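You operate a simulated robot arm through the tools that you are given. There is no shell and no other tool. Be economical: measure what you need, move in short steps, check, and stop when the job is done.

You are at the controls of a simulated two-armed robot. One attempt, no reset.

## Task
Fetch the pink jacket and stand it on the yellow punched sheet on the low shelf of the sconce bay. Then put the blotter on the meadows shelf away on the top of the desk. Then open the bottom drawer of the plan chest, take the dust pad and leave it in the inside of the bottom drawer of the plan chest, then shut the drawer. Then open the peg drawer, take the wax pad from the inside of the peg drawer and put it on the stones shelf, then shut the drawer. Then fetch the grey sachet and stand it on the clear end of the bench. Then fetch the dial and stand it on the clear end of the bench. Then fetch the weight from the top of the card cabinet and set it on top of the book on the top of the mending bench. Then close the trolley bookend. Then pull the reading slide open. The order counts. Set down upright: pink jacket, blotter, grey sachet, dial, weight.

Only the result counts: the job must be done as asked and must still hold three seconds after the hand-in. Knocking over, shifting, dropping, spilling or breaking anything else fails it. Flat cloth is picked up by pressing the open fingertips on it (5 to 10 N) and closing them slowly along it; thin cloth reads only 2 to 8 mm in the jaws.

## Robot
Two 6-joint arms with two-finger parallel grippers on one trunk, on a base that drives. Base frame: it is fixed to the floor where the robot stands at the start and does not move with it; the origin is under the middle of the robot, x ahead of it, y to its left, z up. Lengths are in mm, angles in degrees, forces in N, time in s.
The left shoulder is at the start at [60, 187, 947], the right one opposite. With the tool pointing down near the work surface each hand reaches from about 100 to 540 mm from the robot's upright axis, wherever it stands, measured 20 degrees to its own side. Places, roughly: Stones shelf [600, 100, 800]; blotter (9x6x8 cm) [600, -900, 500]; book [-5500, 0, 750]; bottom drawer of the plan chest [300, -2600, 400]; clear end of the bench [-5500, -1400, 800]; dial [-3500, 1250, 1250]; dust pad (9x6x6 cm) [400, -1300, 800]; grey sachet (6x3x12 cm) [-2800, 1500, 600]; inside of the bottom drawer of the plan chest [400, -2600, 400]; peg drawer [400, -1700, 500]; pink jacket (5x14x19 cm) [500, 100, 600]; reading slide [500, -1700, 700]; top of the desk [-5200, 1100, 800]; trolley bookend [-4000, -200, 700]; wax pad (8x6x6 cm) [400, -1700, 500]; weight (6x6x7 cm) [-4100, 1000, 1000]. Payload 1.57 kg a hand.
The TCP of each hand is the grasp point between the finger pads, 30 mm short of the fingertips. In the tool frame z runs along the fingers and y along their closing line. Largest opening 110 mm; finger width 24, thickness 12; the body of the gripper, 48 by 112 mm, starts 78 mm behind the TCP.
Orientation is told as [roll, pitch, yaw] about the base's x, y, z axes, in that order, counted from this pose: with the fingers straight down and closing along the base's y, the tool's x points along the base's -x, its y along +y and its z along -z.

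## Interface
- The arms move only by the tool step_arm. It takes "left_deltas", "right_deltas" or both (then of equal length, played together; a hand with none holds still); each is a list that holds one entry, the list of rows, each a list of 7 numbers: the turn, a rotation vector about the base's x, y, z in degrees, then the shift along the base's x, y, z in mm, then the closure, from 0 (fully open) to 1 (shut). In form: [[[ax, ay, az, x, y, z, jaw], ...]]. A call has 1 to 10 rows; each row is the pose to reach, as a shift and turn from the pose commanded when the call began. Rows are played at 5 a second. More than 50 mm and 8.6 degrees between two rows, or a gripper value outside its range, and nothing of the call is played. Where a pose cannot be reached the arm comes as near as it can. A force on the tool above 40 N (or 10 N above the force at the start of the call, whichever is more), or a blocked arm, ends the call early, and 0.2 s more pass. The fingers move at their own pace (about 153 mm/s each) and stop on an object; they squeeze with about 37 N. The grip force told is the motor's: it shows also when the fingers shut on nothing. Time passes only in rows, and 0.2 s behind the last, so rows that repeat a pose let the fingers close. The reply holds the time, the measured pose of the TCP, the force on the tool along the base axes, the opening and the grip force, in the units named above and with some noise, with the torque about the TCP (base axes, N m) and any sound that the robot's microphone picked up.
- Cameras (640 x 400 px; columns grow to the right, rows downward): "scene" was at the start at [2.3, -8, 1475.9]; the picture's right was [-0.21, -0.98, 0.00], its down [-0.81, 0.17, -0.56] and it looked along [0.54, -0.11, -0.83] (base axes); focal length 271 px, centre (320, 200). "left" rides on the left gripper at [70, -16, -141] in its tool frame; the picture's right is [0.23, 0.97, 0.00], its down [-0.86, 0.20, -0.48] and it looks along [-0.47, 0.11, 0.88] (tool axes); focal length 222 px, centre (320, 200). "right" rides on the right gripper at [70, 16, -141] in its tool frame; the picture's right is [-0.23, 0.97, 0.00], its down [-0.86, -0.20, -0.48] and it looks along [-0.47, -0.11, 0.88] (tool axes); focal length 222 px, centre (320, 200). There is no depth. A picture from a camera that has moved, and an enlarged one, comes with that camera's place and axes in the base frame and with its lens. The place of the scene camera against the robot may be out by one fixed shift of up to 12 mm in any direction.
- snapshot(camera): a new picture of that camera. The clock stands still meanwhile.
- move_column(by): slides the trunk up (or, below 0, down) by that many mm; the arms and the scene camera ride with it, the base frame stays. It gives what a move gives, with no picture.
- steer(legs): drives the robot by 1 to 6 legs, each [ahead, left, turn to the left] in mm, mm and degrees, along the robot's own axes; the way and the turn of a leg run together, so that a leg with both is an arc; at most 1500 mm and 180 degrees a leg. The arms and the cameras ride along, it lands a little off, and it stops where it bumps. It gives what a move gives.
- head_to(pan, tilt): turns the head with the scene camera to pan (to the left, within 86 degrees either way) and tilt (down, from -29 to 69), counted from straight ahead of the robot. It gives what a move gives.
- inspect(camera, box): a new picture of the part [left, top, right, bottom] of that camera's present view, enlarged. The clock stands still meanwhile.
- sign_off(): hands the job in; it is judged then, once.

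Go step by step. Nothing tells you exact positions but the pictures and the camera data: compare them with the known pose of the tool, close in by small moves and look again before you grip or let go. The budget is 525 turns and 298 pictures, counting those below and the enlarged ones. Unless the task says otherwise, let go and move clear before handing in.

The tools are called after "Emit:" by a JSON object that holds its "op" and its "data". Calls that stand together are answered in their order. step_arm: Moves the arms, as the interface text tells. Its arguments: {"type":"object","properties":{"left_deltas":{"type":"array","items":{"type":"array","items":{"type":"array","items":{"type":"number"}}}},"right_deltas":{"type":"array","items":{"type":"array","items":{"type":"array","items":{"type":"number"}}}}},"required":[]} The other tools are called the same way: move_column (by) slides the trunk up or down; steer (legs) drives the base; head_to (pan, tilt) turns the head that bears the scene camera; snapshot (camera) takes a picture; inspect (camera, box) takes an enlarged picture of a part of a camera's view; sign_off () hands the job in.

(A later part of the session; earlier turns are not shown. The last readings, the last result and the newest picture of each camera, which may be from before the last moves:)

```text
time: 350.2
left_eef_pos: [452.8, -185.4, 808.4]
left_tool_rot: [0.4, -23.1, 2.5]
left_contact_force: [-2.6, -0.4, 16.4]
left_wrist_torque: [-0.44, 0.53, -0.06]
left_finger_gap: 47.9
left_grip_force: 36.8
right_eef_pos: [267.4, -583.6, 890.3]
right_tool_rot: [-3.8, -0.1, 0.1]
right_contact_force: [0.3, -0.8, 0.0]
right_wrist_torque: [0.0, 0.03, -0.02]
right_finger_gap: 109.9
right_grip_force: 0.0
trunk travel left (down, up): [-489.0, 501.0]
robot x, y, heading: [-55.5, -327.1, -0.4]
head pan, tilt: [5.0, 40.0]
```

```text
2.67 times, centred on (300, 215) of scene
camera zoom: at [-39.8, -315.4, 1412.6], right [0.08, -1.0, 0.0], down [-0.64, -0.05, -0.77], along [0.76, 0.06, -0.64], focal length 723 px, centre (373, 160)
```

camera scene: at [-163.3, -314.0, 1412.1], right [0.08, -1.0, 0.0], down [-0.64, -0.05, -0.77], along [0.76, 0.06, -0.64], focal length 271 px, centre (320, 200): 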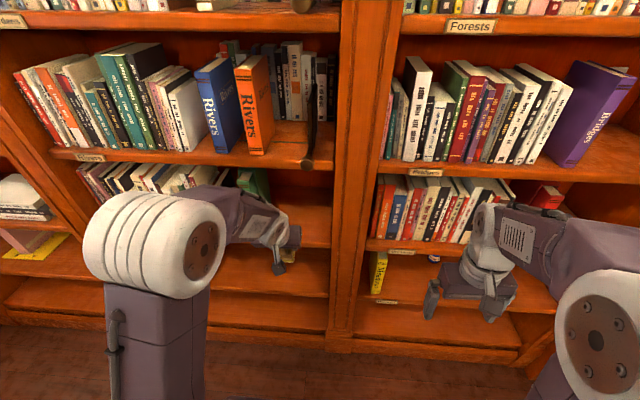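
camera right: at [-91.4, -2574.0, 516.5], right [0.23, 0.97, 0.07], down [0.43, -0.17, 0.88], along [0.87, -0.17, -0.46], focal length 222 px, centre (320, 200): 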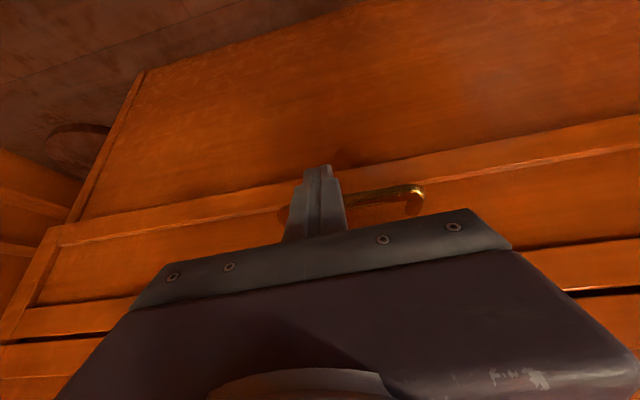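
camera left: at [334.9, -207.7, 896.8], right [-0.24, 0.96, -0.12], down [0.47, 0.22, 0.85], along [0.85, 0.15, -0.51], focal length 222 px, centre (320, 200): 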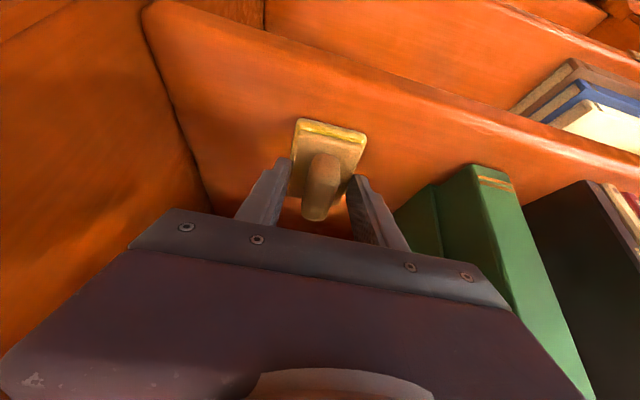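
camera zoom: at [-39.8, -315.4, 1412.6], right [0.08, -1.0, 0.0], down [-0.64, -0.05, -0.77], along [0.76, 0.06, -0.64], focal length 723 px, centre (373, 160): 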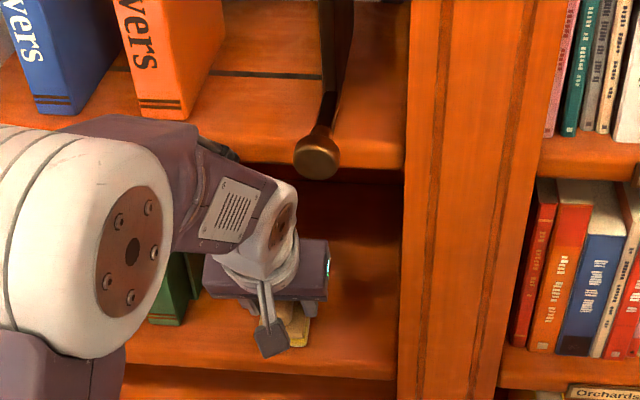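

Release, then draw back along −x.

Emit:
{"op": "step_arm", "data": {"left_deltas": [[[0, 0, 0, 0, 0, 1, 0.8], [0, 0, 0, 0, 0, 1, 0.5], [0, 0, 0, 0, 0, 1, 0.35], [0, 0, 0, 0, 0, 1, 0.35], [0, 0, 0, -15, 0, 8, 0.35], [0, 0, 0, -40, 0, 18, 0.35], [0, 0, 0, -80, 0, 30, 0.35]]]}}

Emit:
{"op": "snapshot", "data": {"camera": "left"}}

```text
time: 351.9
left_eef_pos: [374.1, -186.0, 836.3]
left_tool_rot: [0.3, -22.9, 2.3]
left_contact_force: [0.1, 0.2, 0.3]
left_wrist_torque: [-0.01, -0.02, 0.0]
left_finger_gap: 71.3
left_grip_force: 0.0
right_eef_pos: [267.5, -582.4, 892.1]
right_tool_rot: [-3.8, -0.1, 0.1]
right_contact_force: [-1.3, -0.3, 0.0]
right_wrist_torque: [-0.02, -0.01, 0.0]
right_finger_gap: 110.2
right_grip_force: 0.1
trunk travel left (down, up): [-489.0, 501.0]
robot x, y, heading: [-57.4, -328.5, -0.5]
head pan, tilt: [5.0, 40.0]
```

```text
170 pictures are left
camera left: at [256.7, -207.4, 939.1], right [-0.25, 0.96, -0.08], down [0.59, 0.22, 0.78], along [0.77, 0.15, -0.63], focal length 222 px, centre (320, 200)
```

left: 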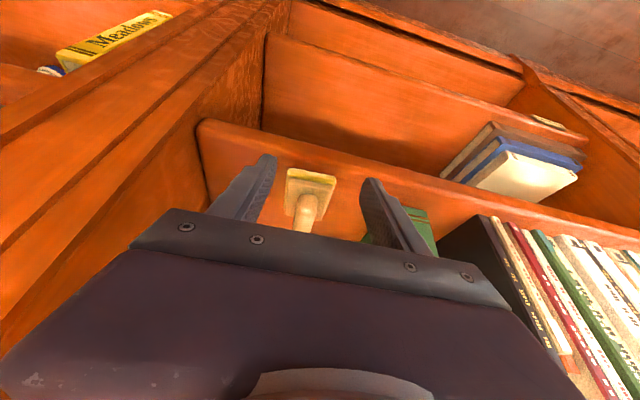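

The wax pad is on the Stones shelf. Return to shut the peg drawer.

Emit:
{"op": "steer", "data": {"legs": [[-245, 0, 0.5], [0, -1450, 0], [0, -60, 0], [-140, 0, 0]]}}

Emit:
{"op": "step_arm", "data": {"left_deltas": [[[0, -8, 0, 0, 0, 0, 1], [0, -16, 0, 0, 0, 0, 1], [0, -24, 0, 0, 0, 0, 1]]]}}

Emit:
{"op": "head_to", "data": {"pan": 10, "tilt": 40}}

Emit:
{"op": "snapshot", "data": {"camera": "scene"}}

```text
time: 362.1
left_eef_pos: [48.5, -1760.2, 834.2]
left_tool_rot: [0.4, -22.9, -6.3]
left_contact_force: [0.8, 0.2, 0.4]
left_wrist_torque: [0.03, 0.01, -0.05]
left_finger_gap: 71.3
left_grip_force: 0.1
right_eef_pos: [-117.5, -2135.6, 890.1]
right_tool_rot: [-3.8, 0.0, -8.5]
right_contact_force: [-0.5, -0.4, 0.4]
right_wrist_torque: [0.01, 0.02, 0.0]
right_finger_gap: 109.8
right_grip_force: 0.0
trunk travel left (down, up): [-489.0, 501.0]
robot x, y, heading: [-398.6, -1834.1, -8.9]
head pan, tilt: [5.0, 40.0]
stopped in leg 4: the robot was blocked; the commanded pose is now the measured one
```

```text
time: 362.9
left_eef_pos: [53.7, -1746.6, 831.9]
left_tool_rot: [7.7, -41.7, -8.5]
left_contact_force: [0.4, -0.2, 0.8]
left_wrist_torque: [0.03, 0.05, 0.05]
left_finger_gap: 0.1
left_grip_force: 21.0
left hand out of reach, approached as far as the arm can: row 2, 3
right_eef_pos: [-117.6, -2135.8, 891.5]
right_tool_rot: [-3.8, -0.1, -8.6]
right_contact_force: [-0.7, 0.1, -0.4]
right_wrist_torque: [0.01, 0.01, 0.01]
right_finger_gap: 109.9
right_grip_force: 0.2
trunk travel left (down, up): [-489.0, 501.0]
robot x, y, heading: [-400.7, -1834.8, -9.0]
head pan, tilt: [5.0, 40.0]
```

```text
time: 363.6
left_eef_pos: [54.4, -1746.9, 833.3]
left_tool_rot: [7.6, -41.4, -8.3]
left_contact_force: [0.4, 0.1, 0.4]
left_wrist_torque: [0.02, 0.01, -0.01]
left_finger_gap: 0.1
left_grip_force: 21.2
right_eef_pos: [-117.9, -2136.6, 891.3]
right_tool_rot: [-3.9, 0.1, -8.6]
right_contact_force: [-0.4, 0.2, -0.1]
right_wrist_torque: [-0.01, -0.02, -0.02]
right_finger_gap: 109.8
right_grip_force: 0.1
trunk travel left (down, up): [-489.0, 501.0]
robot x, y, heading: [-399.8, -1833.4, -9.1]
head pan, tilt: [10.0, 40.0]
```

```text
169 pictures are left
camera scene: at [-380.9, -1819.1, 1412.1], right [0.02, -1.0, 0.0], down [-0.64, -0.01, -0.77], along [0.77, 0.01, -0.64], focal length 271 px, centre (320, 200)
```

scene: 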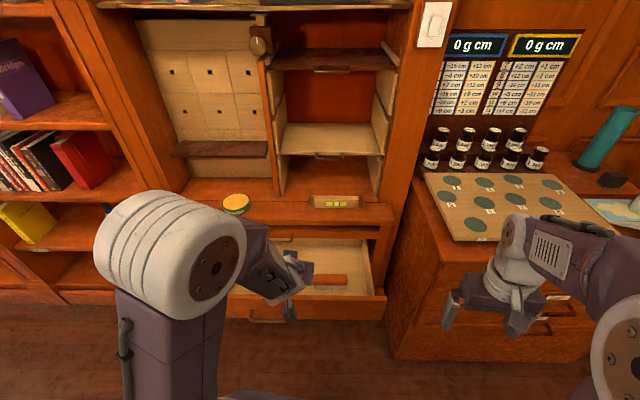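

The base was blocked at the rear-left, likely by the folder rack. Move away and check that it hasn't shifted.

Emit:
{"op": "steer", "data": {"legs": [[20, -60, 0], [0, 0, 20]]}}

Emit:
{"op": "head_to", "data": {"pan": 86, "tilt": 45}}

Emit:
{"op": "snapshot", "data": {"camera": "scene"}}

```text
time: 365.7
left_eef_pos: [6.5, -1661.4, 833.7]
left_tool_rot: [7.6, -41.5, 11.5]
left_contact_force: [0.0, 0.3, -0.2]
left_wrist_torque: [0.02, -0.02, -0.02]
left_finger_gap: 0.0
left_grip_force: 20.8
right_eef_pos: [-20.9, -2085.1, 889.9]
right_tool_rot: [-3.9, -0.1, 11.4]
right_contact_force: [-0.2, -0.7, 0.1]
right_wrist_torque: [-0.01, 0.01, -0.02]
right_finger_gap: 109.9
right_grip_force: 0.1
trunk travel left (down, up): [-489.0, 501.0]
robot x, y, heading: [-389.2, -1899.5, 10.8]
head pan, tilt: [10.0, 40.0]
```

```text
time: 367.1
left_eef_pos: [5.9, -1660.6, 833.3]
left_tool_rot: [7.5, -41.6, 11.5]
left_contact_force: [0.1, -0.9, 0.3]
left_wrist_torque: [0.01, 0.01, -0.05]
left_finger_gap: 0.0
left_grip_force: 20.5
right_eef_pos: [-22.3, -2084.7, 890.9]
right_tool_rot: [-3.8, 0.0, 11.5]
right_contact_force: [-0.1, -0.4, 0.4]
right_wrist_torque: [0.03, -0.03, -0.03]
right_finger_gap: 110.2
right_grip_force: 0.0
trunk travel left (down, up): [-489.0, 501.0]
robot x, y, heading: [-391.4, -1899.1, 10.9]
head pan, tilt: [85.9, 45.0]
```

```text
168 pictures are left
camera scene: at [-465.5, -1824.0, 1404.9], right [0.99, 0.12, 0.0], down [0.08, -0.7, -0.71], along [-0.08, 0.7, -0.71], focal length 271 px, centre (320, 200)
```

scene: 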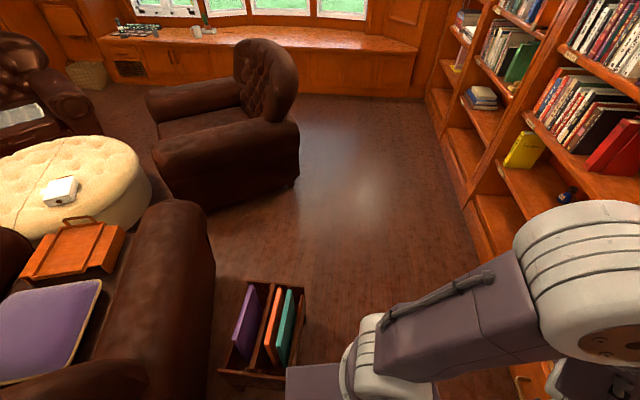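

Rack is where it was (corner ≈[-606,-1632]). Now back a little, lower in front of the handle and push along +x.

Emit:
{"op": "steer", "data": {"legs": [[-45, -10, 0]]}}

Emit:
{"op": "move_column", "data": {"by": -262}}

Emit:
{"op": "head_to", "data": {"pan": 0, "tilt": 35}}

Emit:
{"op": "steer", "data": {"legs": [[140, -27, 0]]}}

Emit:
{"op": "snapshot", "data": {"camera": "scene"}}

Emit:
{"op": "snapshot", "data": {"camera": "left"}}

```text
time: 368.0
left_eef_pos: [-36.2, -1679.4, 833.3]
left_tool_rot: [7.6, -41.7, 11.5]
left_contact_force: [-1.0, 0.1, 0.1]
left_wrist_torque: [0.03, 0.0, 0.02]
left_finger_gap: 0.1
left_grip_force: 21.1
right_eef_pos: [-64.5, -2103.2, 890.6]
right_tool_rot: [-3.8, -0.1, 11.4]
right_contact_force: [0.7, -0.4, -0.4]
right_wrist_torque: [0.01, -0.06, -0.05]
right_finger_gap: 110.1
right_grip_force: 0.0
trunk travel left (down, up): [-489.0, 501.0]
robot x, y, heading: [-432.3, -1915.6, 11.2]
head pan, tilt: [85.9, 45.0]
```

```text
time: 370.7
left_eef_pos: [-35.0, -1678.1, 571.3]
left_tool_rot: [7.5, -41.6, 11.5]
left_contact_force: [0.0, 0.8, -0.6]
left_wrist_torque: [0.0, 0.0, -0.02]
left_finger_gap: 0.2
left_grip_force: 21.2
right_eef_pos: [-64.0, -2103.5, 628.3]
right_tool_rot: [-3.8, -0.1, 11.6]
right_contact_force: [-0.2, -0.5, 0.2]
right_wrist_torque: [0.0, 0.01, 0.01]
right_finger_gap: 109.9
right_grip_force: 0.1
trunk travel left (down, up): [-227.0, 763.0]
robot x, y, heading: [-431.4, -1915.2, 11.1]
head pan, tilt: [85.9, 45.0]
```

```text
time: 372.3
left_eef_pos: [-35.3, -1679.4, 571.5]
left_tool_rot: [7.5, -41.6, 11.5]
left_contact_force: [0.4, -0.2, -0.2]
left_wrist_torque: [0.02, 0.0, 0.0]
left_finger_gap: 0.5
left_grip_force: 21.0
right_eef_pos: [-62.6, -2104.5, 629.1]
right_tool_rot: [-3.7, -0.1, 11.5]
right_contact_force: [-0.4, 0.7, 0.0]
right_wrist_torque: [0.01, 0.01, -0.03]
right_finger_gap: 109.9
right_grip_force: 0.0
trunk travel left (down, up): [-227.0, 763.0]
robot x, y, heading: [-433.6, -1918.4, 10.8]
head pan, tilt: [0.0, 35.0]
```

```text
time: 373.7
left_eef_pos: [106.5, -1679.0, 570.3]
left_tool_rot: [7.6, -41.6, 11.4]
left_contact_force: [0.2, -0.1, 0.3]
left_wrist_torque: [0.01, -0.01, 0.0]
left_finger_gap: 0.0
left_grip_force: 21.2
right_eef_pos: [79.3, -2103.7, 628.1]
right_tool_rot: [-3.9, 0.0, 11.4]
right_contact_force: [0.6, -0.3, 0.7]
right_wrist_torque: [0.01, 0.02, 0.02]
right_finger_gap: 109.7
right_grip_force: 0.1
trunk travel left (down, up): [-227.0, 763.0]
robot x, y, heading: [-290.8, -1915.1, 11.0]
head pan, tilt: [0.0, 35.0]
```

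```text
167 pictures are left
camera scene: at [-268.1, -1906.4, 1157.7], right [0.19, -0.98, 0.0], down [-0.56, -0.11, -0.82], along [0.8, 0.15, -0.57], focal length 271 px, centre (320, 200)
```

scene: 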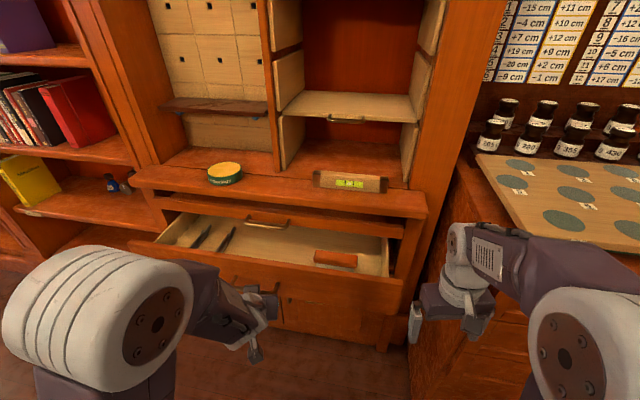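

```text
166 pictures are left
camera left: at [-26.2, -1741.5, 629.0], right [-0.44, 0.9, -0.06], down [0.27, 0.19, 0.94], along [0.85, 0.4, -0.33], focal length 222 px, centre (320, 200)
```

left: 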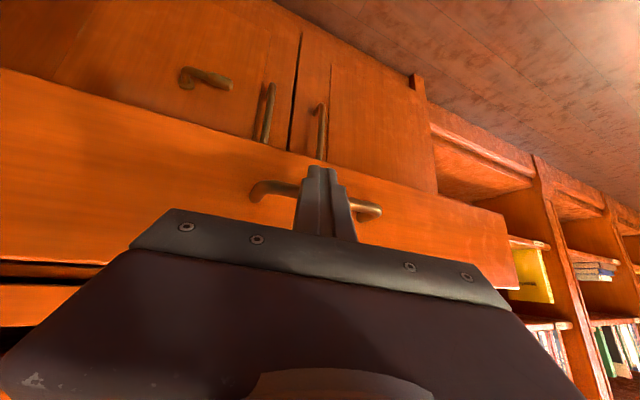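

Pushing well. Continue 130 mm, then finish with the arm.

Emit:
{"op": "steer", "data": {"legs": [[128, -25, 0]]}}

Emit:
{"op": "step_arm", "data": {"left_deltas": [[[0, 0, 0, 8, 0, 0, 1], [0, 0, 0, 16, 0, 0, 1], [0, 0, 0, 24, 0, 0, 1], [0, 0, 0, 32, 0, 0, 1], [0, 0, 0, 40, 0, 0, 1], [0, 0, 0, 48, 0, 0, 1], [0, 0, 0, 56, 0, 0, 1]]]}}

Emit:
{"op": "inspect", "data": {"camera": "scene", "box": [120, 150, 440, 350]}}

```text
time: 374.6
left_eef_pos: [136.7, -1679.3, 570.7]
left_tool_rot: [7.4, -41.6, 11.5]
left_contact_force: [-0.2, 0.6, -0.2]
left_wrist_torque: [0.03, -0.01, 0.02]
left_finger_gap: 0.0
left_grip_force: 21.4
right_eef_pos: [98.7, -2105.0, 628.0]
right_tool_rot: [-3.5, 1.4, 10.0]
right_contact_force: [-12.1, 2.6, 4.1]
right_wrist_torque: [-0.46, -1.22, -0.67]
right_finger_gap: 106.7
right_grip_force: 0.1
trunk travel left (down, up): [-227.0, 763.0]
robot x, y, heading: [-256.4, -1916.2, 10.8]
head pan, tilt: [0.0, 35.0]
stopped in leg 1: the force on the tool passed its limit (the readings are from after the stop); the commanded pose is now the measured one
```

```text
time: 376.1
left_eef_pos: [191.6, -1679.9, 571.6]
left_tool_rot: [7.4, -41.6, 11.5]
left_contact_force: [-2.0, -0.5, -6.4]
left_wrist_torque: [-0.03, 0.2, -0.03]
left_finger_gap: 0.2
left_grip_force: 22.2
right_eef_pos: [98.7, -2104.5, 627.8]
right_tool_rot: [-3.6, 1.4, 10.0]
right_contact_force: [-24.9, -0.5, -2.6]
right_wrist_torque: [0.17, -2.23, -1.49]
right_finger_gap: 106.2
right_grip_force: 0.1
trunk travel left (down, up): [-227.0, 763.0]
robot x, y, heading: [-262.0, -1920.6, 10.8]
head pan, tilt: [0.0, 35.0]
```

```text
2.00 times, centred on (280, 250) of scene
camera zoom: at [-241.1, -1906.5, 1157.6], right [0.19, -0.98, 0.0], down [-0.56, -0.11, -0.82], along [0.81, 0.15, -0.57], focal length 542 px, centre (400, 100)
```

zoom: 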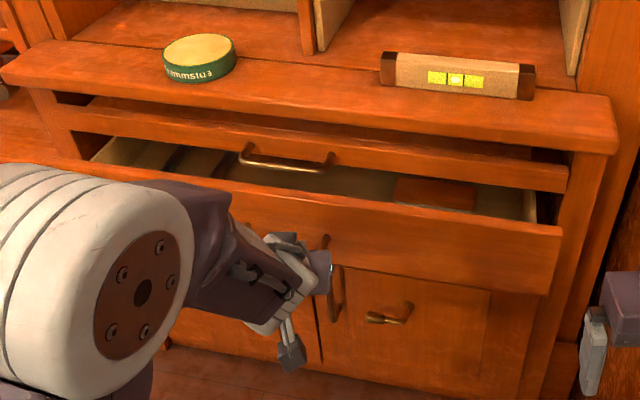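

The right hand brushed the chest; pull it back, then finish pushing with the left arm.

Emit:
{"op": "step_arm", "data": {"left_deltas": [[[0, 0, 0, 0, 0, 0, 1], [0, 0, 0, 0, 0, 0, 1], [0, 0, 0, 10, 0, 0, 1], [0, 0, 0, 20, 0, 0, 1], [0, 0, 0, 30, 0, 0, 1], [0, 0, 0, 40, 0, 0, 1], [0, 0, 0, 50, 0, 0, 1], [0, 0, 0, 60, 0, 0, 1]]], "right_deltas": [[[0, 0, 0, -30, 0, 0, 0], [0, 0, 0, -60, 10, 0, 0], [0, 0, 0, -80, 20, 0, 0], [0, 0, 0, -80, 20, 0, 0], [0, 0, 0, -80, 20, 0, 0], [0, 0, 0, -80, 20, 0, 0], [0, 0, 0, -80, 20, 0, 0], [0, 0, 0, -80, 20, 0, 0]]]}}

Emit:
{"op": "step_arm", "data": {"left_deltas": [[[0, 0, 0, 8, 0, 0, 1], [0, 0, 0, 16, 0, 0, 1], [0, 0, 0, 24, 0, 0, 1], [0, 0, 0, 32, 0, 0, 1], [0, 0, 0, 40, 0, 0, 1]]]}}

Emit:
{"op": "inspect", "data": {"camera": "scene", "box": [120, 150, 440, 350]}}

```text
time: 378.0
left_eef_pos: [249.6, -1678.7, 565.7]
left_tool_rot: [7.7, -40.7, 11.7]
left_contact_force: [0.8, -0.1, -0.2]
left_wrist_torque: [0.02, -0.04, 0.0]
left_finger_gap: 0.1
left_grip_force: 21.5
right_eef_pos: [20.8, -2083.7, 628.3]
right_tool_rot: [-3.5, 1.4, 10.2]
right_contact_force: [0.5, 0.3, -0.4]
right_wrist_torque: [0.03, 0.03, 0.01]
right_finger_gap: 110.0
right_grip_force: 0.1
trunk travel left (down, up): [-227.0, 763.0]
robot x, y, heading: [-260.2, -1919.1, 10.8]
head pan, tilt: [0.0, 35.0]
stopped in row 8 (left hand): the force on the tool passed its limit (the readings are from after the stop); the commanded pose is now the measured one
```

```text
time: 378.4
left_eef_pos: [252.7, -1677.6, 561.5]
left_tool_rot: [7.6, -40.0, 11.8]
left_contact_force: [0.7, -0.4, -2.1]
left_wrist_torque: [-0.02, 0.04, -0.03]
left_finger_gap: 0.0
left_grip_force: 20.8
right_eef_pos: [21.2, -2083.8, 627.3]
right_tool_rot: [-3.5, 1.5, 10.2]
right_contact_force: [0.7, 0.0, -0.3]
right_wrist_torque: [0.01, 0.02, -0.01]
right_finger_gap: 109.7
right_grip_force: 0.0
trunk travel left (down, up): [-227.0, 763.0]
robot x, y, heading: [-261.0, -1916.7, 11.0]
head pan, tilt: [0.0, 35.0]
stopped in row 2 (left hand): the force on the tool passed its limit (the readings are from after the stop); the commanded pose is now the measured one
```

```text
2.00 times, centred on (280, 250) of scene
camera zoom: at [-237.8, -1906.3, 1157.6], right [0.19, -0.98, 0.0], down [-0.56, -0.11, -0.82], along [0.8, 0.16, -0.57], focal length 542 px, centre (400, 100)
```

zoom: 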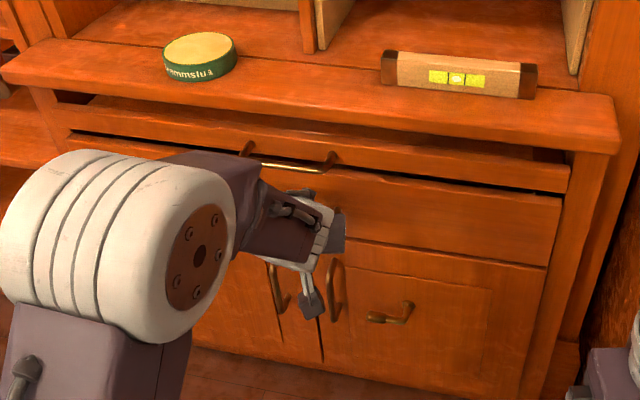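

Emit:
{"op": "step_arm", "data": {"left_deltas": [[[0, 0, 0, -40, 0, 5, 1], [0, 0, 0, -80, 0, 10, 1], [0, 0, 0, -120, 0, 10, 1]]]}}

Emit:
{"op": "steer", "data": {"legs": [[-150, 30, 0]]}}

Emit:
{"op": "inspect", "data": {"camera": "scene", "box": [160, 140, 440, 315]}}

Emit:
{"op": "snapshot", "data": {"camera": "left"}}

```text
time: 379.2
left_eef_pos: [129.3, -1677.3, 574.3]
left_tool_rot: [7.5, -40.3, 11.8]
left_contact_force: [0.2, 0.2, -0.4]
left_wrist_torque: [-0.01, -0.02, 0.0]
left_finger_gap: 0.0
left_grip_force: 20.8
right_eef_pos: [19.0, -2084.2, 628.4]
right_tool_rot: [-3.6, 1.3, 10.2]
right_contact_force: [0.4, -0.9, 0.7]
right_wrist_torque: [0.0, 0.01, 0.02]
right_finger_gap: 109.8
right_grip_force: 0.1
trunk travel left (down, up): [-227.0, 763.0]
robot x, y, heading: [-263.5, -1916.7, 11.0]
head pan, tilt: [0.0, 35.0]
```

```text
time: 380.6
left_eef_pos: [-23.2, -1676.5, 574.1]
left_tool_rot: [7.6, -40.4, 11.8]
left_contact_force: [-0.3, 1.1, 0.1]
left_wrist_torque: [0.01, 0.0, 0.0]
left_finger_gap: 0.0
left_grip_force: 21.5
right_eef_pos: [-132.0, -2083.4, 628.1]
right_tool_rot: [-3.6, 1.5, 10.2]
right_contact_force: [-0.7, 0.4, -0.6]
right_wrist_torque: [-0.03, 0.04, 0.0]
right_finger_gap: 110.1
right_grip_force: 0.0
trunk travel left (down, up): [-227.0, 763.0]
robot x, y, heading: [-409.7, -1915.6, 11.0]
head pan, tilt: [0.0, 35.0]
```

```text
2.29 times, centred on (300, 228) of scene
camera zoom: at [-393.2, -1905.5, 1157.7], right [0.19, -0.98, 0.0], down [-0.56, -0.11, -0.82], along [0.8, 0.16, -0.57], focal length 619 px, centre (366, 137)
```

zoom: 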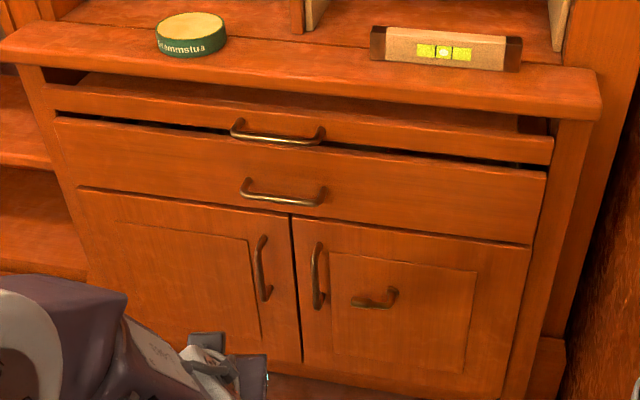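

```text
162 pictures are left
camera left: at [-155.4, -1739.7, 635.0], right [-0.45, 0.89, -0.05], down [0.29, 0.2, 0.93], along [0.84, 0.41, -0.35], focal length 222 px, centre (320, 200)
```

left: 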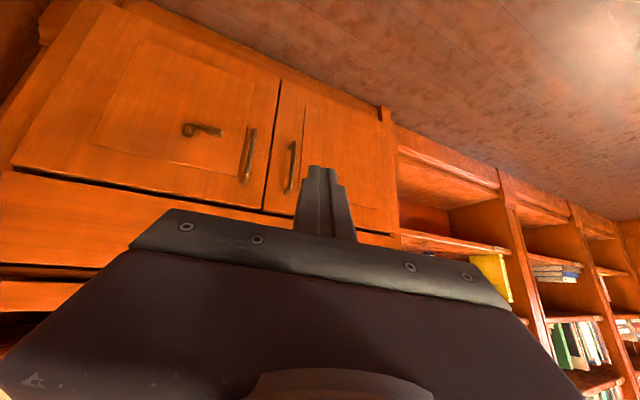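

I want to be sure the drawer is flush; compare closely.

Emit:
{"op": "inspect", "data": {"camera": "scene", "box": [330, 160, 430, 260]}}

Emit:
{"op": "inspect", "data": {"camera": "scene", "box": [155, 150, 255, 250]}}

```text
4.00 times, centred on (380, 210) of scene
camera zoom: at [-393.2, -1905.5, 1157.7], right [0.19, -0.98, 0.0], down [-0.56, -0.11, -0.82], along [0.8, 0.16, -0.57], focal length 1084 px, centre (80, 160)
```

zoom: 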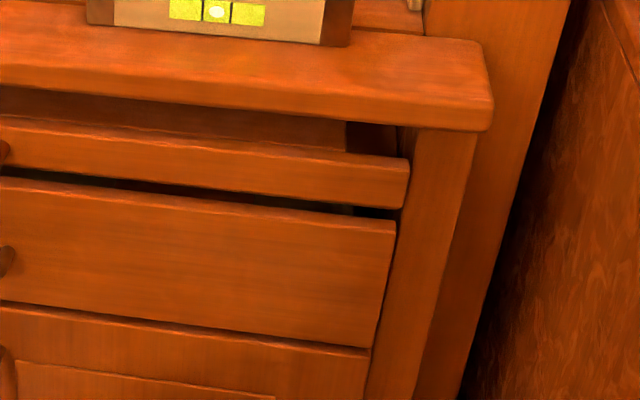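

```text
4.00 times, centred on (205, 200) of scene
camera zoom: at [-393.2, -1905.5, 1157.7], right [0.19, -0.98, 0.0], down [-0.56, -0.11, -0.82], along [0.8, 0.16, -0.57], focal length 1084 px, centre (780, 200)
```

zoom: 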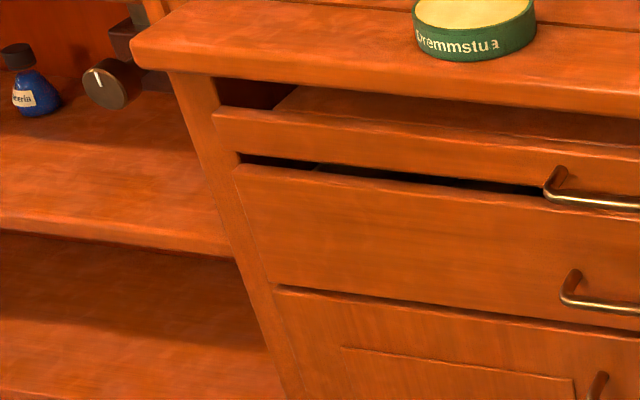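

Geometry (15 mm slide–drawer gap, same as at the start) says the drawer is flush. Next: the grey sachet on the window seat at ≈[-2750,1550].

Emit:
{"op": "move_column", "data": {"by": 380}}

Emit:
{"op": "steer", "data": {"legs": [[110, -20, -11], [0, 1250, 0], [-40, 1300, 0], [0, 0, 90]]}}

```text
time: 384.3
left_eef_pos: [-21.8, -1675.5, 953.7]
left_tool_rot: [7.5, -40.3, 11.8]
left_contact_force: [-0.1, -0.2, -0.4]
left_wrist_torque: [0.02, 0.01, 0.04]
left_finger_gap: 0.1
left_grip_force: 21.6
right_eef_pos: [-133.1, -2083.0, 1008.6]
right_tool_rot: [-3.7, 1.4, 10.2]
right_contact_force: [0.6, 0.1, 0.7]
right_wrist_torque: [0.01, 0.01, 0.01]
right_finger_gap: 110.1
right_grip_force: 0.1
trunk travel left (down, up): [-607.0, 383.0]
robot x, y, heading: [-415.5, -1917.8, 10.9]
head pan, tilt: [0.0, 35.0]
```

```text
time: 401.4
left_eef_pos: [-538.4, 1041.0, 952.7]
left_tool_rot: [7.6, -40.2, 92.6]
left_contact_force: [0.4, -0.4, 0.7]
left_wrist_torque: [0.0, -0.01, 0.0]
left_finger_gap: 0.1
left_grip_force: 21.1
right_eef_pos: [-155.5, 869.6, 1008.8]
right_tool_rot: [-3.6, 1.5, 90.9]
right_contact_force: [0.4, 0.1, 0.1]
right_wrist_torque: [-0.02, 0.01, 0.03]
right_finger_gap: 110.0
right_grip_force: 0.2
trunk travel left (down, up): [-607.0, 383.0]
robot x, y, heading: [-360.0, 619.3, 91.9]
head pan, tilt: [0.0, 35.0]
```

Emit:
{"op": "steer", "data": {"legs": [[110, 300, -1.9], [0, 1000, 0], [50, 1050, 0]]}}

Emit:
{"op": "head_to", "data": {"pan": 0, "tilt": 35}}

Emit:
{"op": "snapshot", "data": {"camera": "scene"}}

Emit:
{"op": "snapshot", "data": {"camera": "left"}}

```text
time: 413.4
left_eef_pos: [-2887.2, 1251.1, 952.8]
left_tool_rot: [7.7, -40.2, 89.2]
left_contact_force: [0.5, 0.0, 0.3]
left_wrist_torque: [0.03, -0.05, -0.01]
left_finger_gap: 0.0
left_grip_force: 20.6
right_eef_pos: [-2516.0, 1056.5, 1008.7]
right_tool_rot: [-3.7, 1.5, 87.7]
right_contact_force: [-0.4, -0.3, 0.2]
right_wrist_torque: [-0.01, 0.04, 0.0]
right_finger_gap: 109.7
right_grip_force: 0.0
trunk travel left (down, up): [-607.0, 383.0]
robot x, y, heading: [-2736.6, 815.8, 88.4]
head pan, tilt: [0.0, 35.0]
```

```text
time: 414.0
left_eef_pos: [-2888.9, 1250.5, 953.0]
left_tool_rot: [7.6, -40.2, 89.2]
left_contact_force: [-0.3, 0.2, -0.4]
left_wrist_torque: [0.02, 0.02, 0.06]
left_finger_gap: 0.2
left_grip_force: 21.0
right_eef_pos: [-2515.5, 1055.7, 1007.8]
right_tool_rot: [-3.6, 1.4, 87.6]
right_contact_force: [0.2, 0.1, 0.0]
right_wrist_torque: [0.01, -0.01, 0.03]
right_finger_gap: 110.1
right_grip_force: 0.1
trunk travel left (down, up): [-607.0, 383.0]
robot x, y, heading: [-2735.6, 817.3, 88.2]
head pan, tilt: [0.0, 35.0]
```

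```text
159 pictures are left
camera scene: at [-2744.6, 852.8, 1537.7], right [1.0, -0.03, 0.0], down [-0.02, -0.57, -0.82], along [0.02, 0.82, -0.57], focal length 271 px, centre (320, 200)
```

scene: 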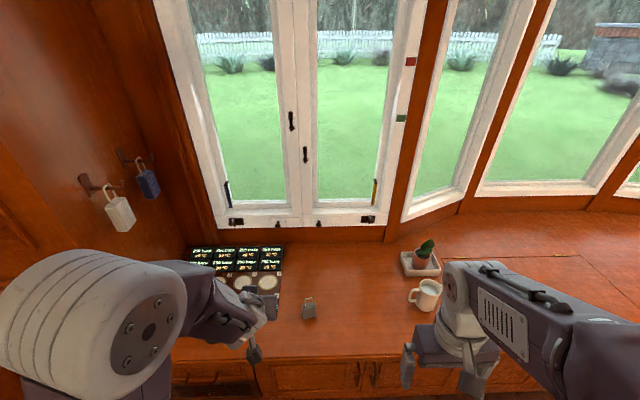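

```text
158 pictures are left
camera left: at [-2854.5, 1108.6, 1014.9], right [-0.97, -0.24, -0.05], down [-0.13, 0.33, 0.93], along [-0.21, 0.91, -0.35], focal length 222 px, centre (320, 200)
```

left: 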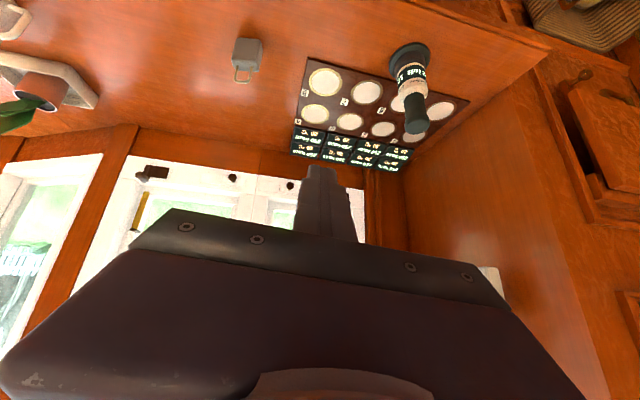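

Emit:
{"op": "inspect", "data": {"camera": "scene", "box": [230, 240, 390, 340]}}

Emit:
{"op": "inspect", "data": {"camera": "left", "box": [180, 0, 340, 100]}}

Emit:
{"op": "inspect", "data": {"camera": "scene", "box": [70, 130, 190, 250]}}

```text
4.00 times, centred on (310, 290) of scene
camera zoom: at [-2744.6, 852.8, 1537.7], right [1.0, -0.03, 0.0], down [-0.02, -0.57, -0.82], along [0.02, 0.82, -0.57], focal length 1084 px, centre (360, -160)
```

zoom: 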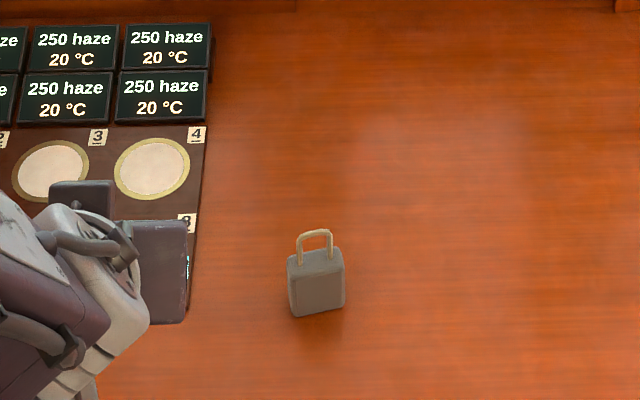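

```text
4.00 times, centred on (260, 50) of left
camera zoom: at [-2854.5, 1108.6, 1014.9], right [-0.97, -0.24, -0.05], down [-0.13, 0.33, 0.93], along [-0.21, 0.91, -0.35], focal length 888 px, centre (560, 800)
```

zoom: 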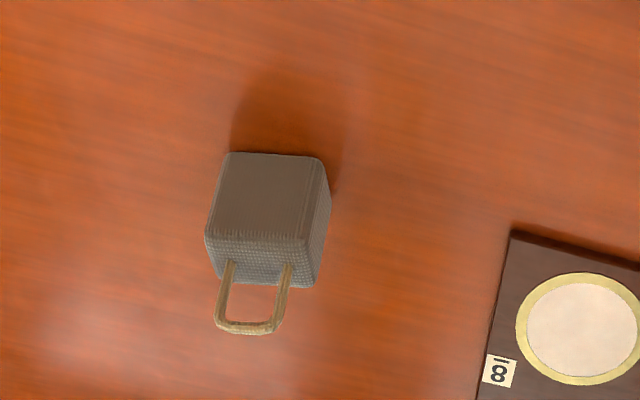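

```text
3.33 times, centred on (130, 190) of scene
camera zoom: at [-2744.6, 852.8, 1537.7], right [1.0, -0.03, 0.0], down [-0.02, -0.57, -0.82], along [0.02, 0.82, -0.57], focal length 903 px, centre (953, 233)
```

zoom: 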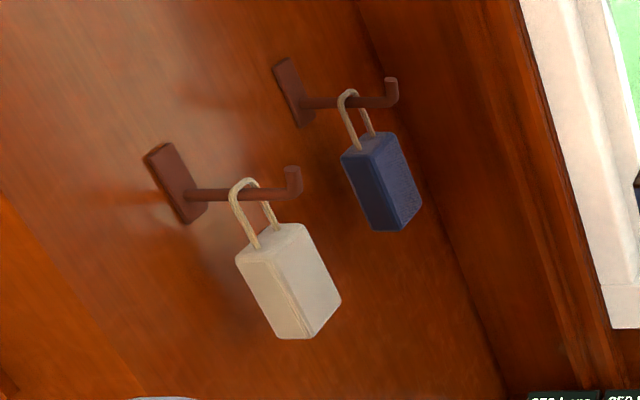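

The sachet stands on the seat (body ~60×30). I'll square up the left hand, open it, and get closer for a better fix.

Emit:
{"op": "step_arm", "data": {"left_deltas": [[[0, -3, -2, 0, 0, 0, 0.5], [0, -5.8, -4.1, 40, 0, 0, 0.1], [0, -5.8, -4.1, 80, 0, 0, 0.1], [0, -5.8, -4.1, 110, 0, 0, 0.1]]]}}

Emit:
{"op": "move_column", "data": {"by": -250}}

Emit:
{"op": "snapshot", "data": {"camera": "left"}}

Emit:
{"op": "snapshot", "data": {"camera": "scene"}}

```text
time: 415.0
left_eef_pos: [-2777.6, 1251.5, 951.5]
left_tool_rot: [0.0, -40.3, 90.0]
left_contact_force: [0.0, -0.6, 0.0]
left_wrist_torque: [0.0, 0.0, 0.0]
left_finger_gap: 98.9
left_grip_force: 0.0
right_eef_pos: [-2515.6, 1055.7, 1008.7]
right_tool_rot: [-3.5, 1.5, 87.6]
right_contact_force: [0.8, 0.1, -0.2]
right_wrist_torque: [0.01, 0.0, 0.01]
right_finger_gap: 110.0
right_grip_force: 0.0
trunk travel left (down, up): [-607.0, 383.0]
robot x, y, heading: [-2738.4, 817.6, 88.3]
head pan, tilt: [0.0, 35.0]
```

```text
time: 417.6
left_eef_pos: [-2778.7, 1250.5, 702.2]
left_tool_rot: [-0.1, -40.3, 90.0]
left_contact_force: [-0.2, 0.0, 0.1]
left_wrist_torque: [-0.02, 0.0, 0.02]
left_finger_gap: 99.0
left_grip_force: 0.1
right_eef_pos: [-2515.7, 1056.1, 757.9]
right_tool_rot: [-3.7, 1.4, 87.6]
right_contact_force: [0.5, -0.1, 0.8]
right_wrist_torque: [-0.03, -0.02, -0.02]
right_finger_gap: 110.1
right_grip_force: 0.1
trunk travel left (down, up): [-357.0, 633.0]
robot x, y, heading: [-2737.7, 819.2, 88.3]
head pan, tilt: [0.0, 35.0]
```

```text
154 pictures are left
camera left: at [-2761.8, 1105.9, 765.7], right [-0.97, -0.17, -0.15], down [-0.2, 0.34, 0.92], along [-0.11, 0.92, -0.37], focal length 222 px, centre (320, 200)
```

left: 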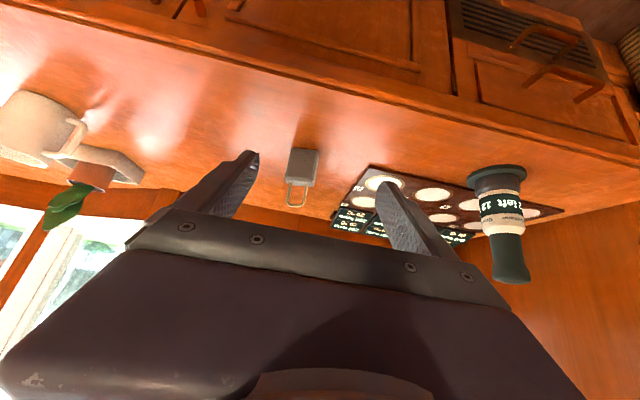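

```text
153 pictures are left
camera scene: at [-2744.3, 852.8, 1287.7], right [1.0, -0.03, 0.0], down [-0.02, -0.57, -0.82], along [0.02, 0.82, -0.57], focal length 271 px, centre (320, 200)
```

scene: 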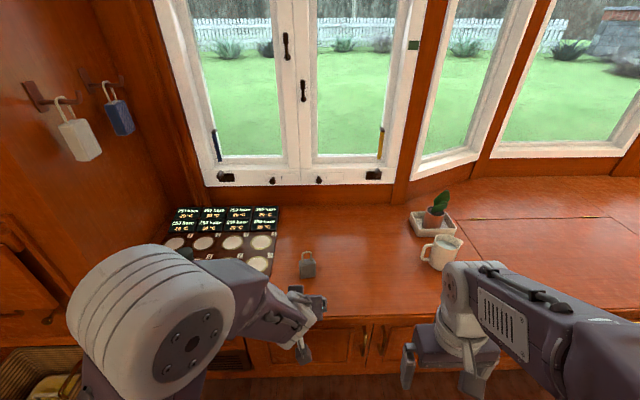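

Triangulated: seat z≈512, sachet ≈[-2762,1500]. Drive forward 170 and descend toward it.

Emit:
{"op": "step_arm", "data": {"left_deltas": [[[0, 0, 0, 17, 0, -30, 0.1], [0, 0, 0, 17, 0, -60, 0.15]]]}}

Emit:
{"op": "steer", "data": {"legs": [[165, 0, 0]]}}

Emit:
{"op": "snapshot", "data": {"camera": "left"}}

```text
time: 418.2
left_eef_pos: [-2762.1, 1249.5, 641.2]
left_tool_rot: [0.1, -40.4, 90.0]
left_contact_force: [0.0, 0.6, -0.2]
left_wrist_torque: [-0.01, -0.01, 0.0]
left_finger_gap: 93.5
left_grip_force: 0.2
right_eef_pos: [-2515.1, 1055.6, 758.1]
right_tool_rot: [-3.6, 1.4, 87.6]
right_contact_force: [-0.6, 0.1, 0.0]
right_wrist_torque: [-0.02, -0.03, 0.0]
right_finger_gap: 110.1
right_grip_force: 0.1
trunk travel left (down, up): [-357.0, 633.0]
robot x, y, heading: [-2738.0, 819.4, 88.3]
head pan, tilt: [0.0, 35.0]
```

```text
time: 419.6
left_eef_pos: [-2756.2, 1413.3, 640.1]
left_tool_rot: [-0.1, -40.1, 89.9]
left_contact_force: [-0.1, 0.4, 0.2]
left_wrist_torque: [0.0, 0.0, 0.01]
left_finger_gap: 93.8
left_grip_force: 0.0
right_eef_pos: [-2510.0, 1218.7, 757.7]
right_tool_rot: [-3.6, 1.3, 87.4]
right_contact_force: [0.4, 0.0, -0.5]
right_wrist_torque: [-0.02, 0.01, -0.07]
right_finger_gap: 110.1
right_grip_force: 0.1
trunk travel left (down, up): [-357.0, 633.0]
robot x, y, heading: [-2736.6, 980.4, 88.3]
head pan, tilt: [0.0, 35.0]
```

```text
152 pictures are left
camera left: at [-2740.6, 1269.1, 704.7], right [-0.97, -0.17, -0.15], down [-0.2, 0.34, 0.92], along [-0.11, 0.92, -0.37], focal length 222 px, centre (320, 200)
```

left: 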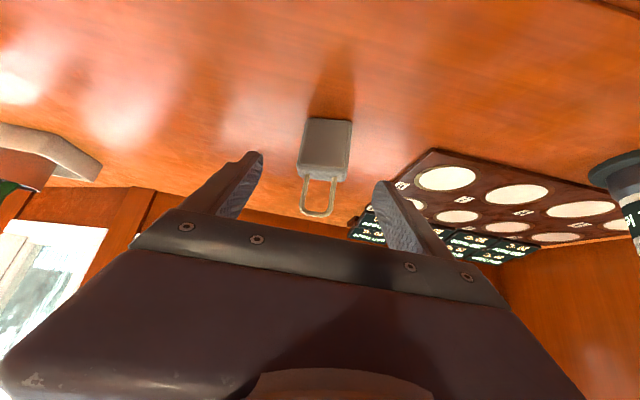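

Aligned; approach diagonally.

Emit:
{"op": "step_arm", "data": {"left_deltas": [[[0, 0, 0, -7, 28, -28, 0.15], [0, 0, 0, -7, 56, -56, 0.15], [0, 0, 0, -7, 72, -74, 0.15]]]}}

Emit:
{"op": "snapshot", "data": {"camera": "left"}}

```text
time: 420.4
left_eef_pos: [-2766.4, 1486.3, 566.2]
left_tool_rot: [-0.1, -40.4, 90.1]
left_contact_force: [-0.5, 0.4, -0.1]
left_wrist_torque: [0.04, 0.01, -0.02]
left_finger_gap: 93.5
left_grip_force: 0.1
right_eef_pos: [-2509.9, 1218.4, 757.9]
right_tool_rot: [-3.6, 1.4, 87.5]
right_contact_force: [0.5, -0.1, -0.5]
right_wrist_torque: [-0.02, 0.01, 0.01]
right_finger_gap: 110.1
right_grip_force: 0.1
trunk travel left (down, up): [-357.0, 633.0]
robot x, y, heading: [-2735.8, 977.0, 88.2]
head pan, tilt: [0.0, 35.0]
```

```text
151 pictures are left
camera left: at [-2749.7, 1341.4, 630.1], right [-0.97, -0.17, -0.15], down [-0.2, 0.34, 0.92], along [-0.11, 0.92, -0.37], focal length 222 px, centre (320, 200)
```

left: 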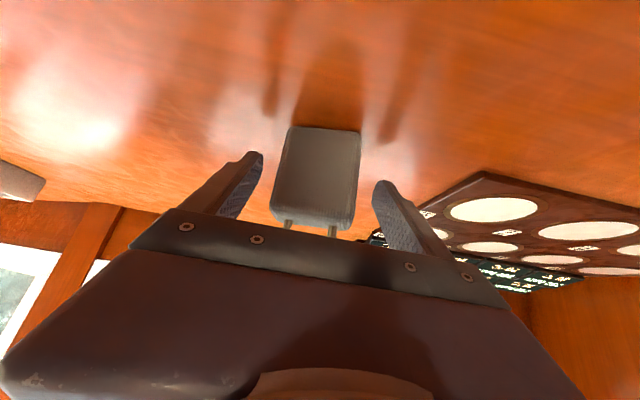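

Emit:
{"op": "step_arm", "data": {"left_deltas": [[[0, 0, 0, 0, 10, -8, 0.15], [0, 0, 0, 0, 10, -8, 0.35], [0, 0, 0, 0, 10, -8, 0.5], [0, 0, 0, 0, 10, -8, 0.65], [0, 0, 0, 0, 10, -8, 0.65]]]}}

Emit:
{"op": "snapshot", "data": {"camera": "left"}}

```text
time: 421.6
left_eef_pos: [-2764.4, 1495.6, 559.1]
left_tool_rot: [0.0, -40.4, 89.9]
left_contact_force: [-0.2, -0.1, 0.3]
left_wrist_torque: [-0.01, 0.03, -0.01]
left_finger_gap: 59.3
left_grip_force: 36.8
right_eef_pos: [-2510.6, 1218.8, 757.9]
right_tool_rot: [-3.6, 1.4, 87.4]
right_contact_force: [0.1, 0.9, 0.6]
right_wrist_torque: [0.0, -0.04, 0.02]
right_finger_gap: 109.8
right_grip_force: 0.0
trunk travel left (down, up): [-357.0, 633.0]
robot x, y, heading: [-2733.4, 980.1, 88.3]
head pan, tilt: [0.0, 35.0]
```

```text
150 pictures are left
camera left: at [-2748.6, 1351.3, 623.1], right [-0.97, -0.17, -0.15], down [-0.2, 0.34, 0.92], along [-0.11, 0.92, -0.37], focal length 222 px, centre (320, 200)
```

left: 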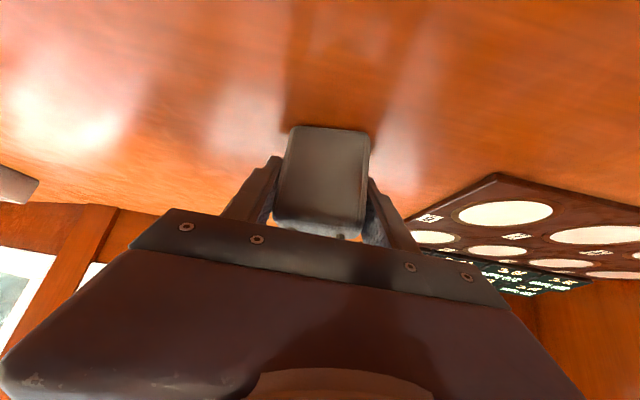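

Gripped (59 mm). Lift, back away, raise high and travel to the bench.

Emit:
{"op": "step_arm", "data": {"left_deltas": [[[0, 0, 0, 0, 0, 30, 0.65], [0, 0, 0, 0, -20, 70, 0.65], [0, 0, 0, 0, -60, 100, 0.65]]]}}

Emit:
{"op": "steer", "data": {"legs": [[-230, 0, 0]]}}

Emit:
{"op": "move_column", "data": {"by": 400}}

Emit:
{"op": "move_column", "data": {"by": 150}}

Emit:
{"op": "steer", "data": {"legs": [[0, 0, 91.5]]}}

Emit:
{"op": "head_to", "data": {"pan": 0, "tilt": 40}}

Emit:
{"op": "snapshot", "data": {"camera": "scene"}}

```text
time: 422.4
left_eef_pos: [-2765.9, 1433.2, 661.7]
left_tool_rot: [0.0, -40.3, 89.9]
left_contact_force: [-1.2, -0.8, -1.1]
left_wrist_torque: [0.0, 0.01, 0.01]
left_finger_gap: 59.2
left_grip_force: 37.4
right_eef_pos: [-2510.5, 1218.0, 759.2]
right_tool_rot: [-3.6, 1.3, 87.4]
right_contact_force: [0.6, 0.6, 1.2]
right_wrist_torque: [0.04, -0.03, -0.02]
right_finger_gap: 110.1
right_grip_force: 0.0
trunk travel left (down, up): [-357.0, 633.0]
robot x, y, heading: [-2732.9, 980.1, 88.1]
head pan, tilt: [0.0, 35.0]
```

```text
time: 424.2
left_eef_pos: [-2772.4, 1203.2, 660.8]
left_tool_rot: [0.1, -40.4, 89.6]
left_contact_force: [-0.8, 0.5, 0.2]
left_wrist_torque: [0.01, -0.01, 0.01]
left_finger_gap: 59.2
left_grip_force: 36.9
right_eef_pos: [-2516.4, 986.1, 757.8]
right_tool_rot: [-3.6, 1.2, 87.3]
right_contact_force: [0.5, -0.2, 0.2]
right_wrist_torque: [0.01, 0.03, 0.01]
right_finger_gap: 110.2
right_grip_force: 0.0
trunk travel left (down, up): [-357.0, 633.0]
robot x, y, heading: [-2740.0, 752.4, 88.0]
head pan, tilt: [0.0, 35.0]
```

```text
time: 428.0
left_eef_pos: [-2772.5, 1204.4, 1059.8]
left_tool_rot: [0.0, -40.3, 89.5]
left_contact_force: [1.3, -0.1, 0.0]
left_wrist_torque: [-0.02, -0.02, -0.02]
left_finger_gap: 59.0
left_grip_force: 36.6
right_eef_pos: [-2517.0, 986.5, 1157.8]
right_tool_rot: [-3.5, 1.3, 87.3]
right_contact_force: [0.3, 0.7, -0.2]
right_wrist_torque: [0.0, -0.01, -0.02]
right_finger_gap: 109.9
right_grip_force: 0.1
trunk travel left (down, up): [-757.0, 233.0]
robot x, y, heading: [-2736.3, 752.9, 88.0]
head pan, tilt: [0.0, 35.0]
```

```text
time: 429.8
left_eef_pos: [-2771.1, 1205.2, 1210.4]
left_tool_rot: [0.0, -40.3, 89.5]
left_contact_force: [0.2, -0.8, 0.7]
left_wrist_torque: [-0.03, 0.03, -0.03]
left_finger_gap: 58.6
left_grip_force: 37.5
right_eef_pos: [-2517.0, 987.1, 1308.2]
right_tool_rot: [-3.6, 1.4, 87.3]
right_contact_force: [0.2, 0.1, 0.2]
right_wrist_torque: [0.0, 0.01, -0.03]
right_finger_gap: 110.0
right_grip_force: 0.1
trunk travel left (down, up): [-907.0, 83.0]
robot x, y, heading: [-2740.5, 752.2, 88.0]
head pan, tilt: [0.0, 35.0]
```

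```text
time: 434.0
left_eef_pos: [-3191.1, 707.3, 1210.8]
left_tool_rot: [0.0, -40.3, -178.6]
left_contact_force: [-0.7, 0.5, -0.2]
left_wrist_torque: [0.0, 0.02, -0.03]
left_finger_gap: 58.1
left_grip_force: 37.0
right_eef_pos: [-2984.0, 966.9, 1307.0]
right_tool_rot: [-3.5, 1.5, 179.0]
right_contact_force: [0.6, -0.1, -0.4]
right_wrist_torque: [-0.01, 0.0, -0.02]
right_finger_gap: 109.9
right_grip_force: 0.0
trunk travel left (down, up): [-907.0, 83.0]
robot x, y, heading: [-2740.2, 753.1, 179.7]
head pan, tilt: [0.0, 35.0]
```

```text
time: 434.7
left_eef_pos: [-3192.9, 706.0, 1212.3]
left_tool_rot: [0.0, -40.3, -178.7]
left_contact_force: [0.0, -0.3, -0.6]
left_wrist_torque: [-0.01, -0.02, -0.01]
left_finger_gap: 58.2
left_grip_force: 37.1
right_eef_pos: [-2984.1, 967.2, 1307.4]
right_tool_rot: [-3.5, 1.4, 179.1]
right_contact_force: [-0.6, -0.5, 1.9]
right_wrist_torque: [0.03, 0.03, 0.02]
right_finger_gap: 110.2
right_grip_force: 0.0
trunk travel left (down, up): [-907.0, 83.0]
robot x, y, heading: [-2745.3, 749.5, 180.0]
head pan, tilt: [0.0, 40.0]
```

```text
149 pictures are left
camera scene: at [-2772.9, 757.5, 1830.2], right [0.0, 1.0, 0.0], down [0.64, 0.0, -0.77], along [-0.77, 0.0, -0.64], focal length 271 px, centre (320, 200)
```

scene: 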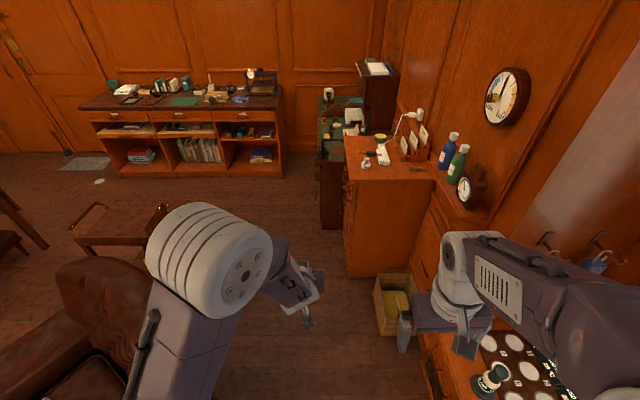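

Emit:
{"op": "steer", "data": {"legs": [[250, 185, 0], [1500, 70, 0], [250, 250, 0], [0, 1300, 0]]}}

Emit:
{"op": "snapshot", "data": {"camera": "scene"}}

```text
refused: leg 2 is longer than a leg can be; nothing moved
```

```text
148 pictures are left
camera scene: at [-2772.9, 757.5, 1830.2], right [0.0, 1.0, 0.0], down [0.64, 0.0, -0.77], along [-0.77, 0.0, -0.64], focal length 271 px, centre (320, 200)
```

scene: 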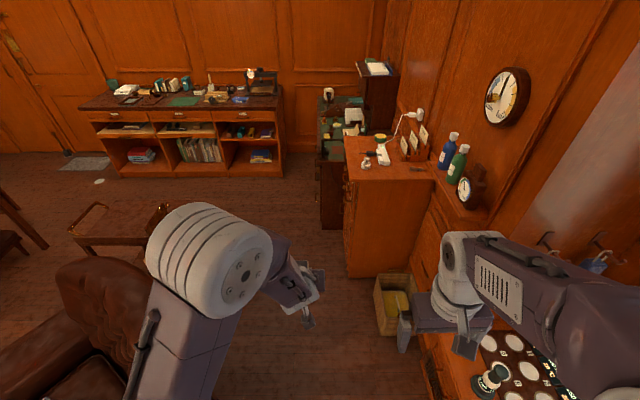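

Emit:
{"op": "steer", "data": {"legs": [[250, 175, 0], [1450, 70, 0], [250, 250, 0], [0, 1200, 0]]}}

Emit:
{"op": "snapshot", "data": {"camera": "scene"}}

```text
time: 444.2
left_eef_pos: [-4912.3, 514.6, 1210.6]
left_tool_rot: [0.5, -40.4, 177.5]
left_contact_force: [0.1, 1.3, -0.8]
left_wrist_torque: [-0.01, 0.0, 0.05]
left_finger_gap: 56.3
left_grip_force: 36.8
right_eef_pos: [-4686.6, 762.3, 1307.5]
right_tool_rot: [-3.2, 1.4, 175.4]
right_contact_force: [-0.4, 1.6, 0.4]
right_wrist_torque: [-0.05, -0.01, 0.02]
right_finger_gap: 109.9
right_grip_force: 0.1
trunk travel left (down, up): [-907.0, 83.0]
robot x, y, heading: [-4458.7, 524.2, 176.3]
head pan, tilt: [0.0, 40.0]
stopped in leg 3: the robot was blocked; the commanded pose is now the measured one
```

```text
147 pictures are left
camera scene: at [-4489.5, 542.0, 1830.1], right [0.07, 1.0, 0.0], down [0.64, -0.05, -0.77], along [-0.76, 0.05, -0.64], focal length 271 px, centre (320, 200)
```

scene: 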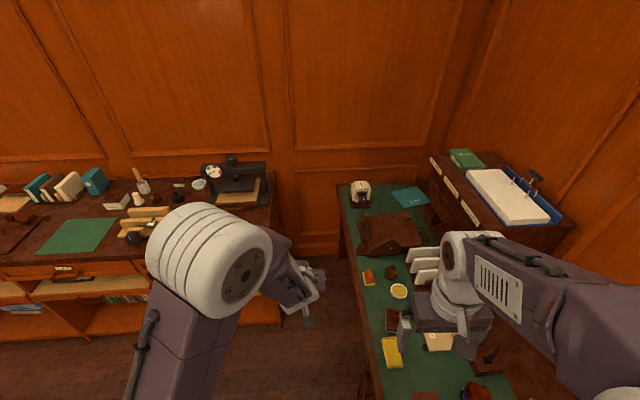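

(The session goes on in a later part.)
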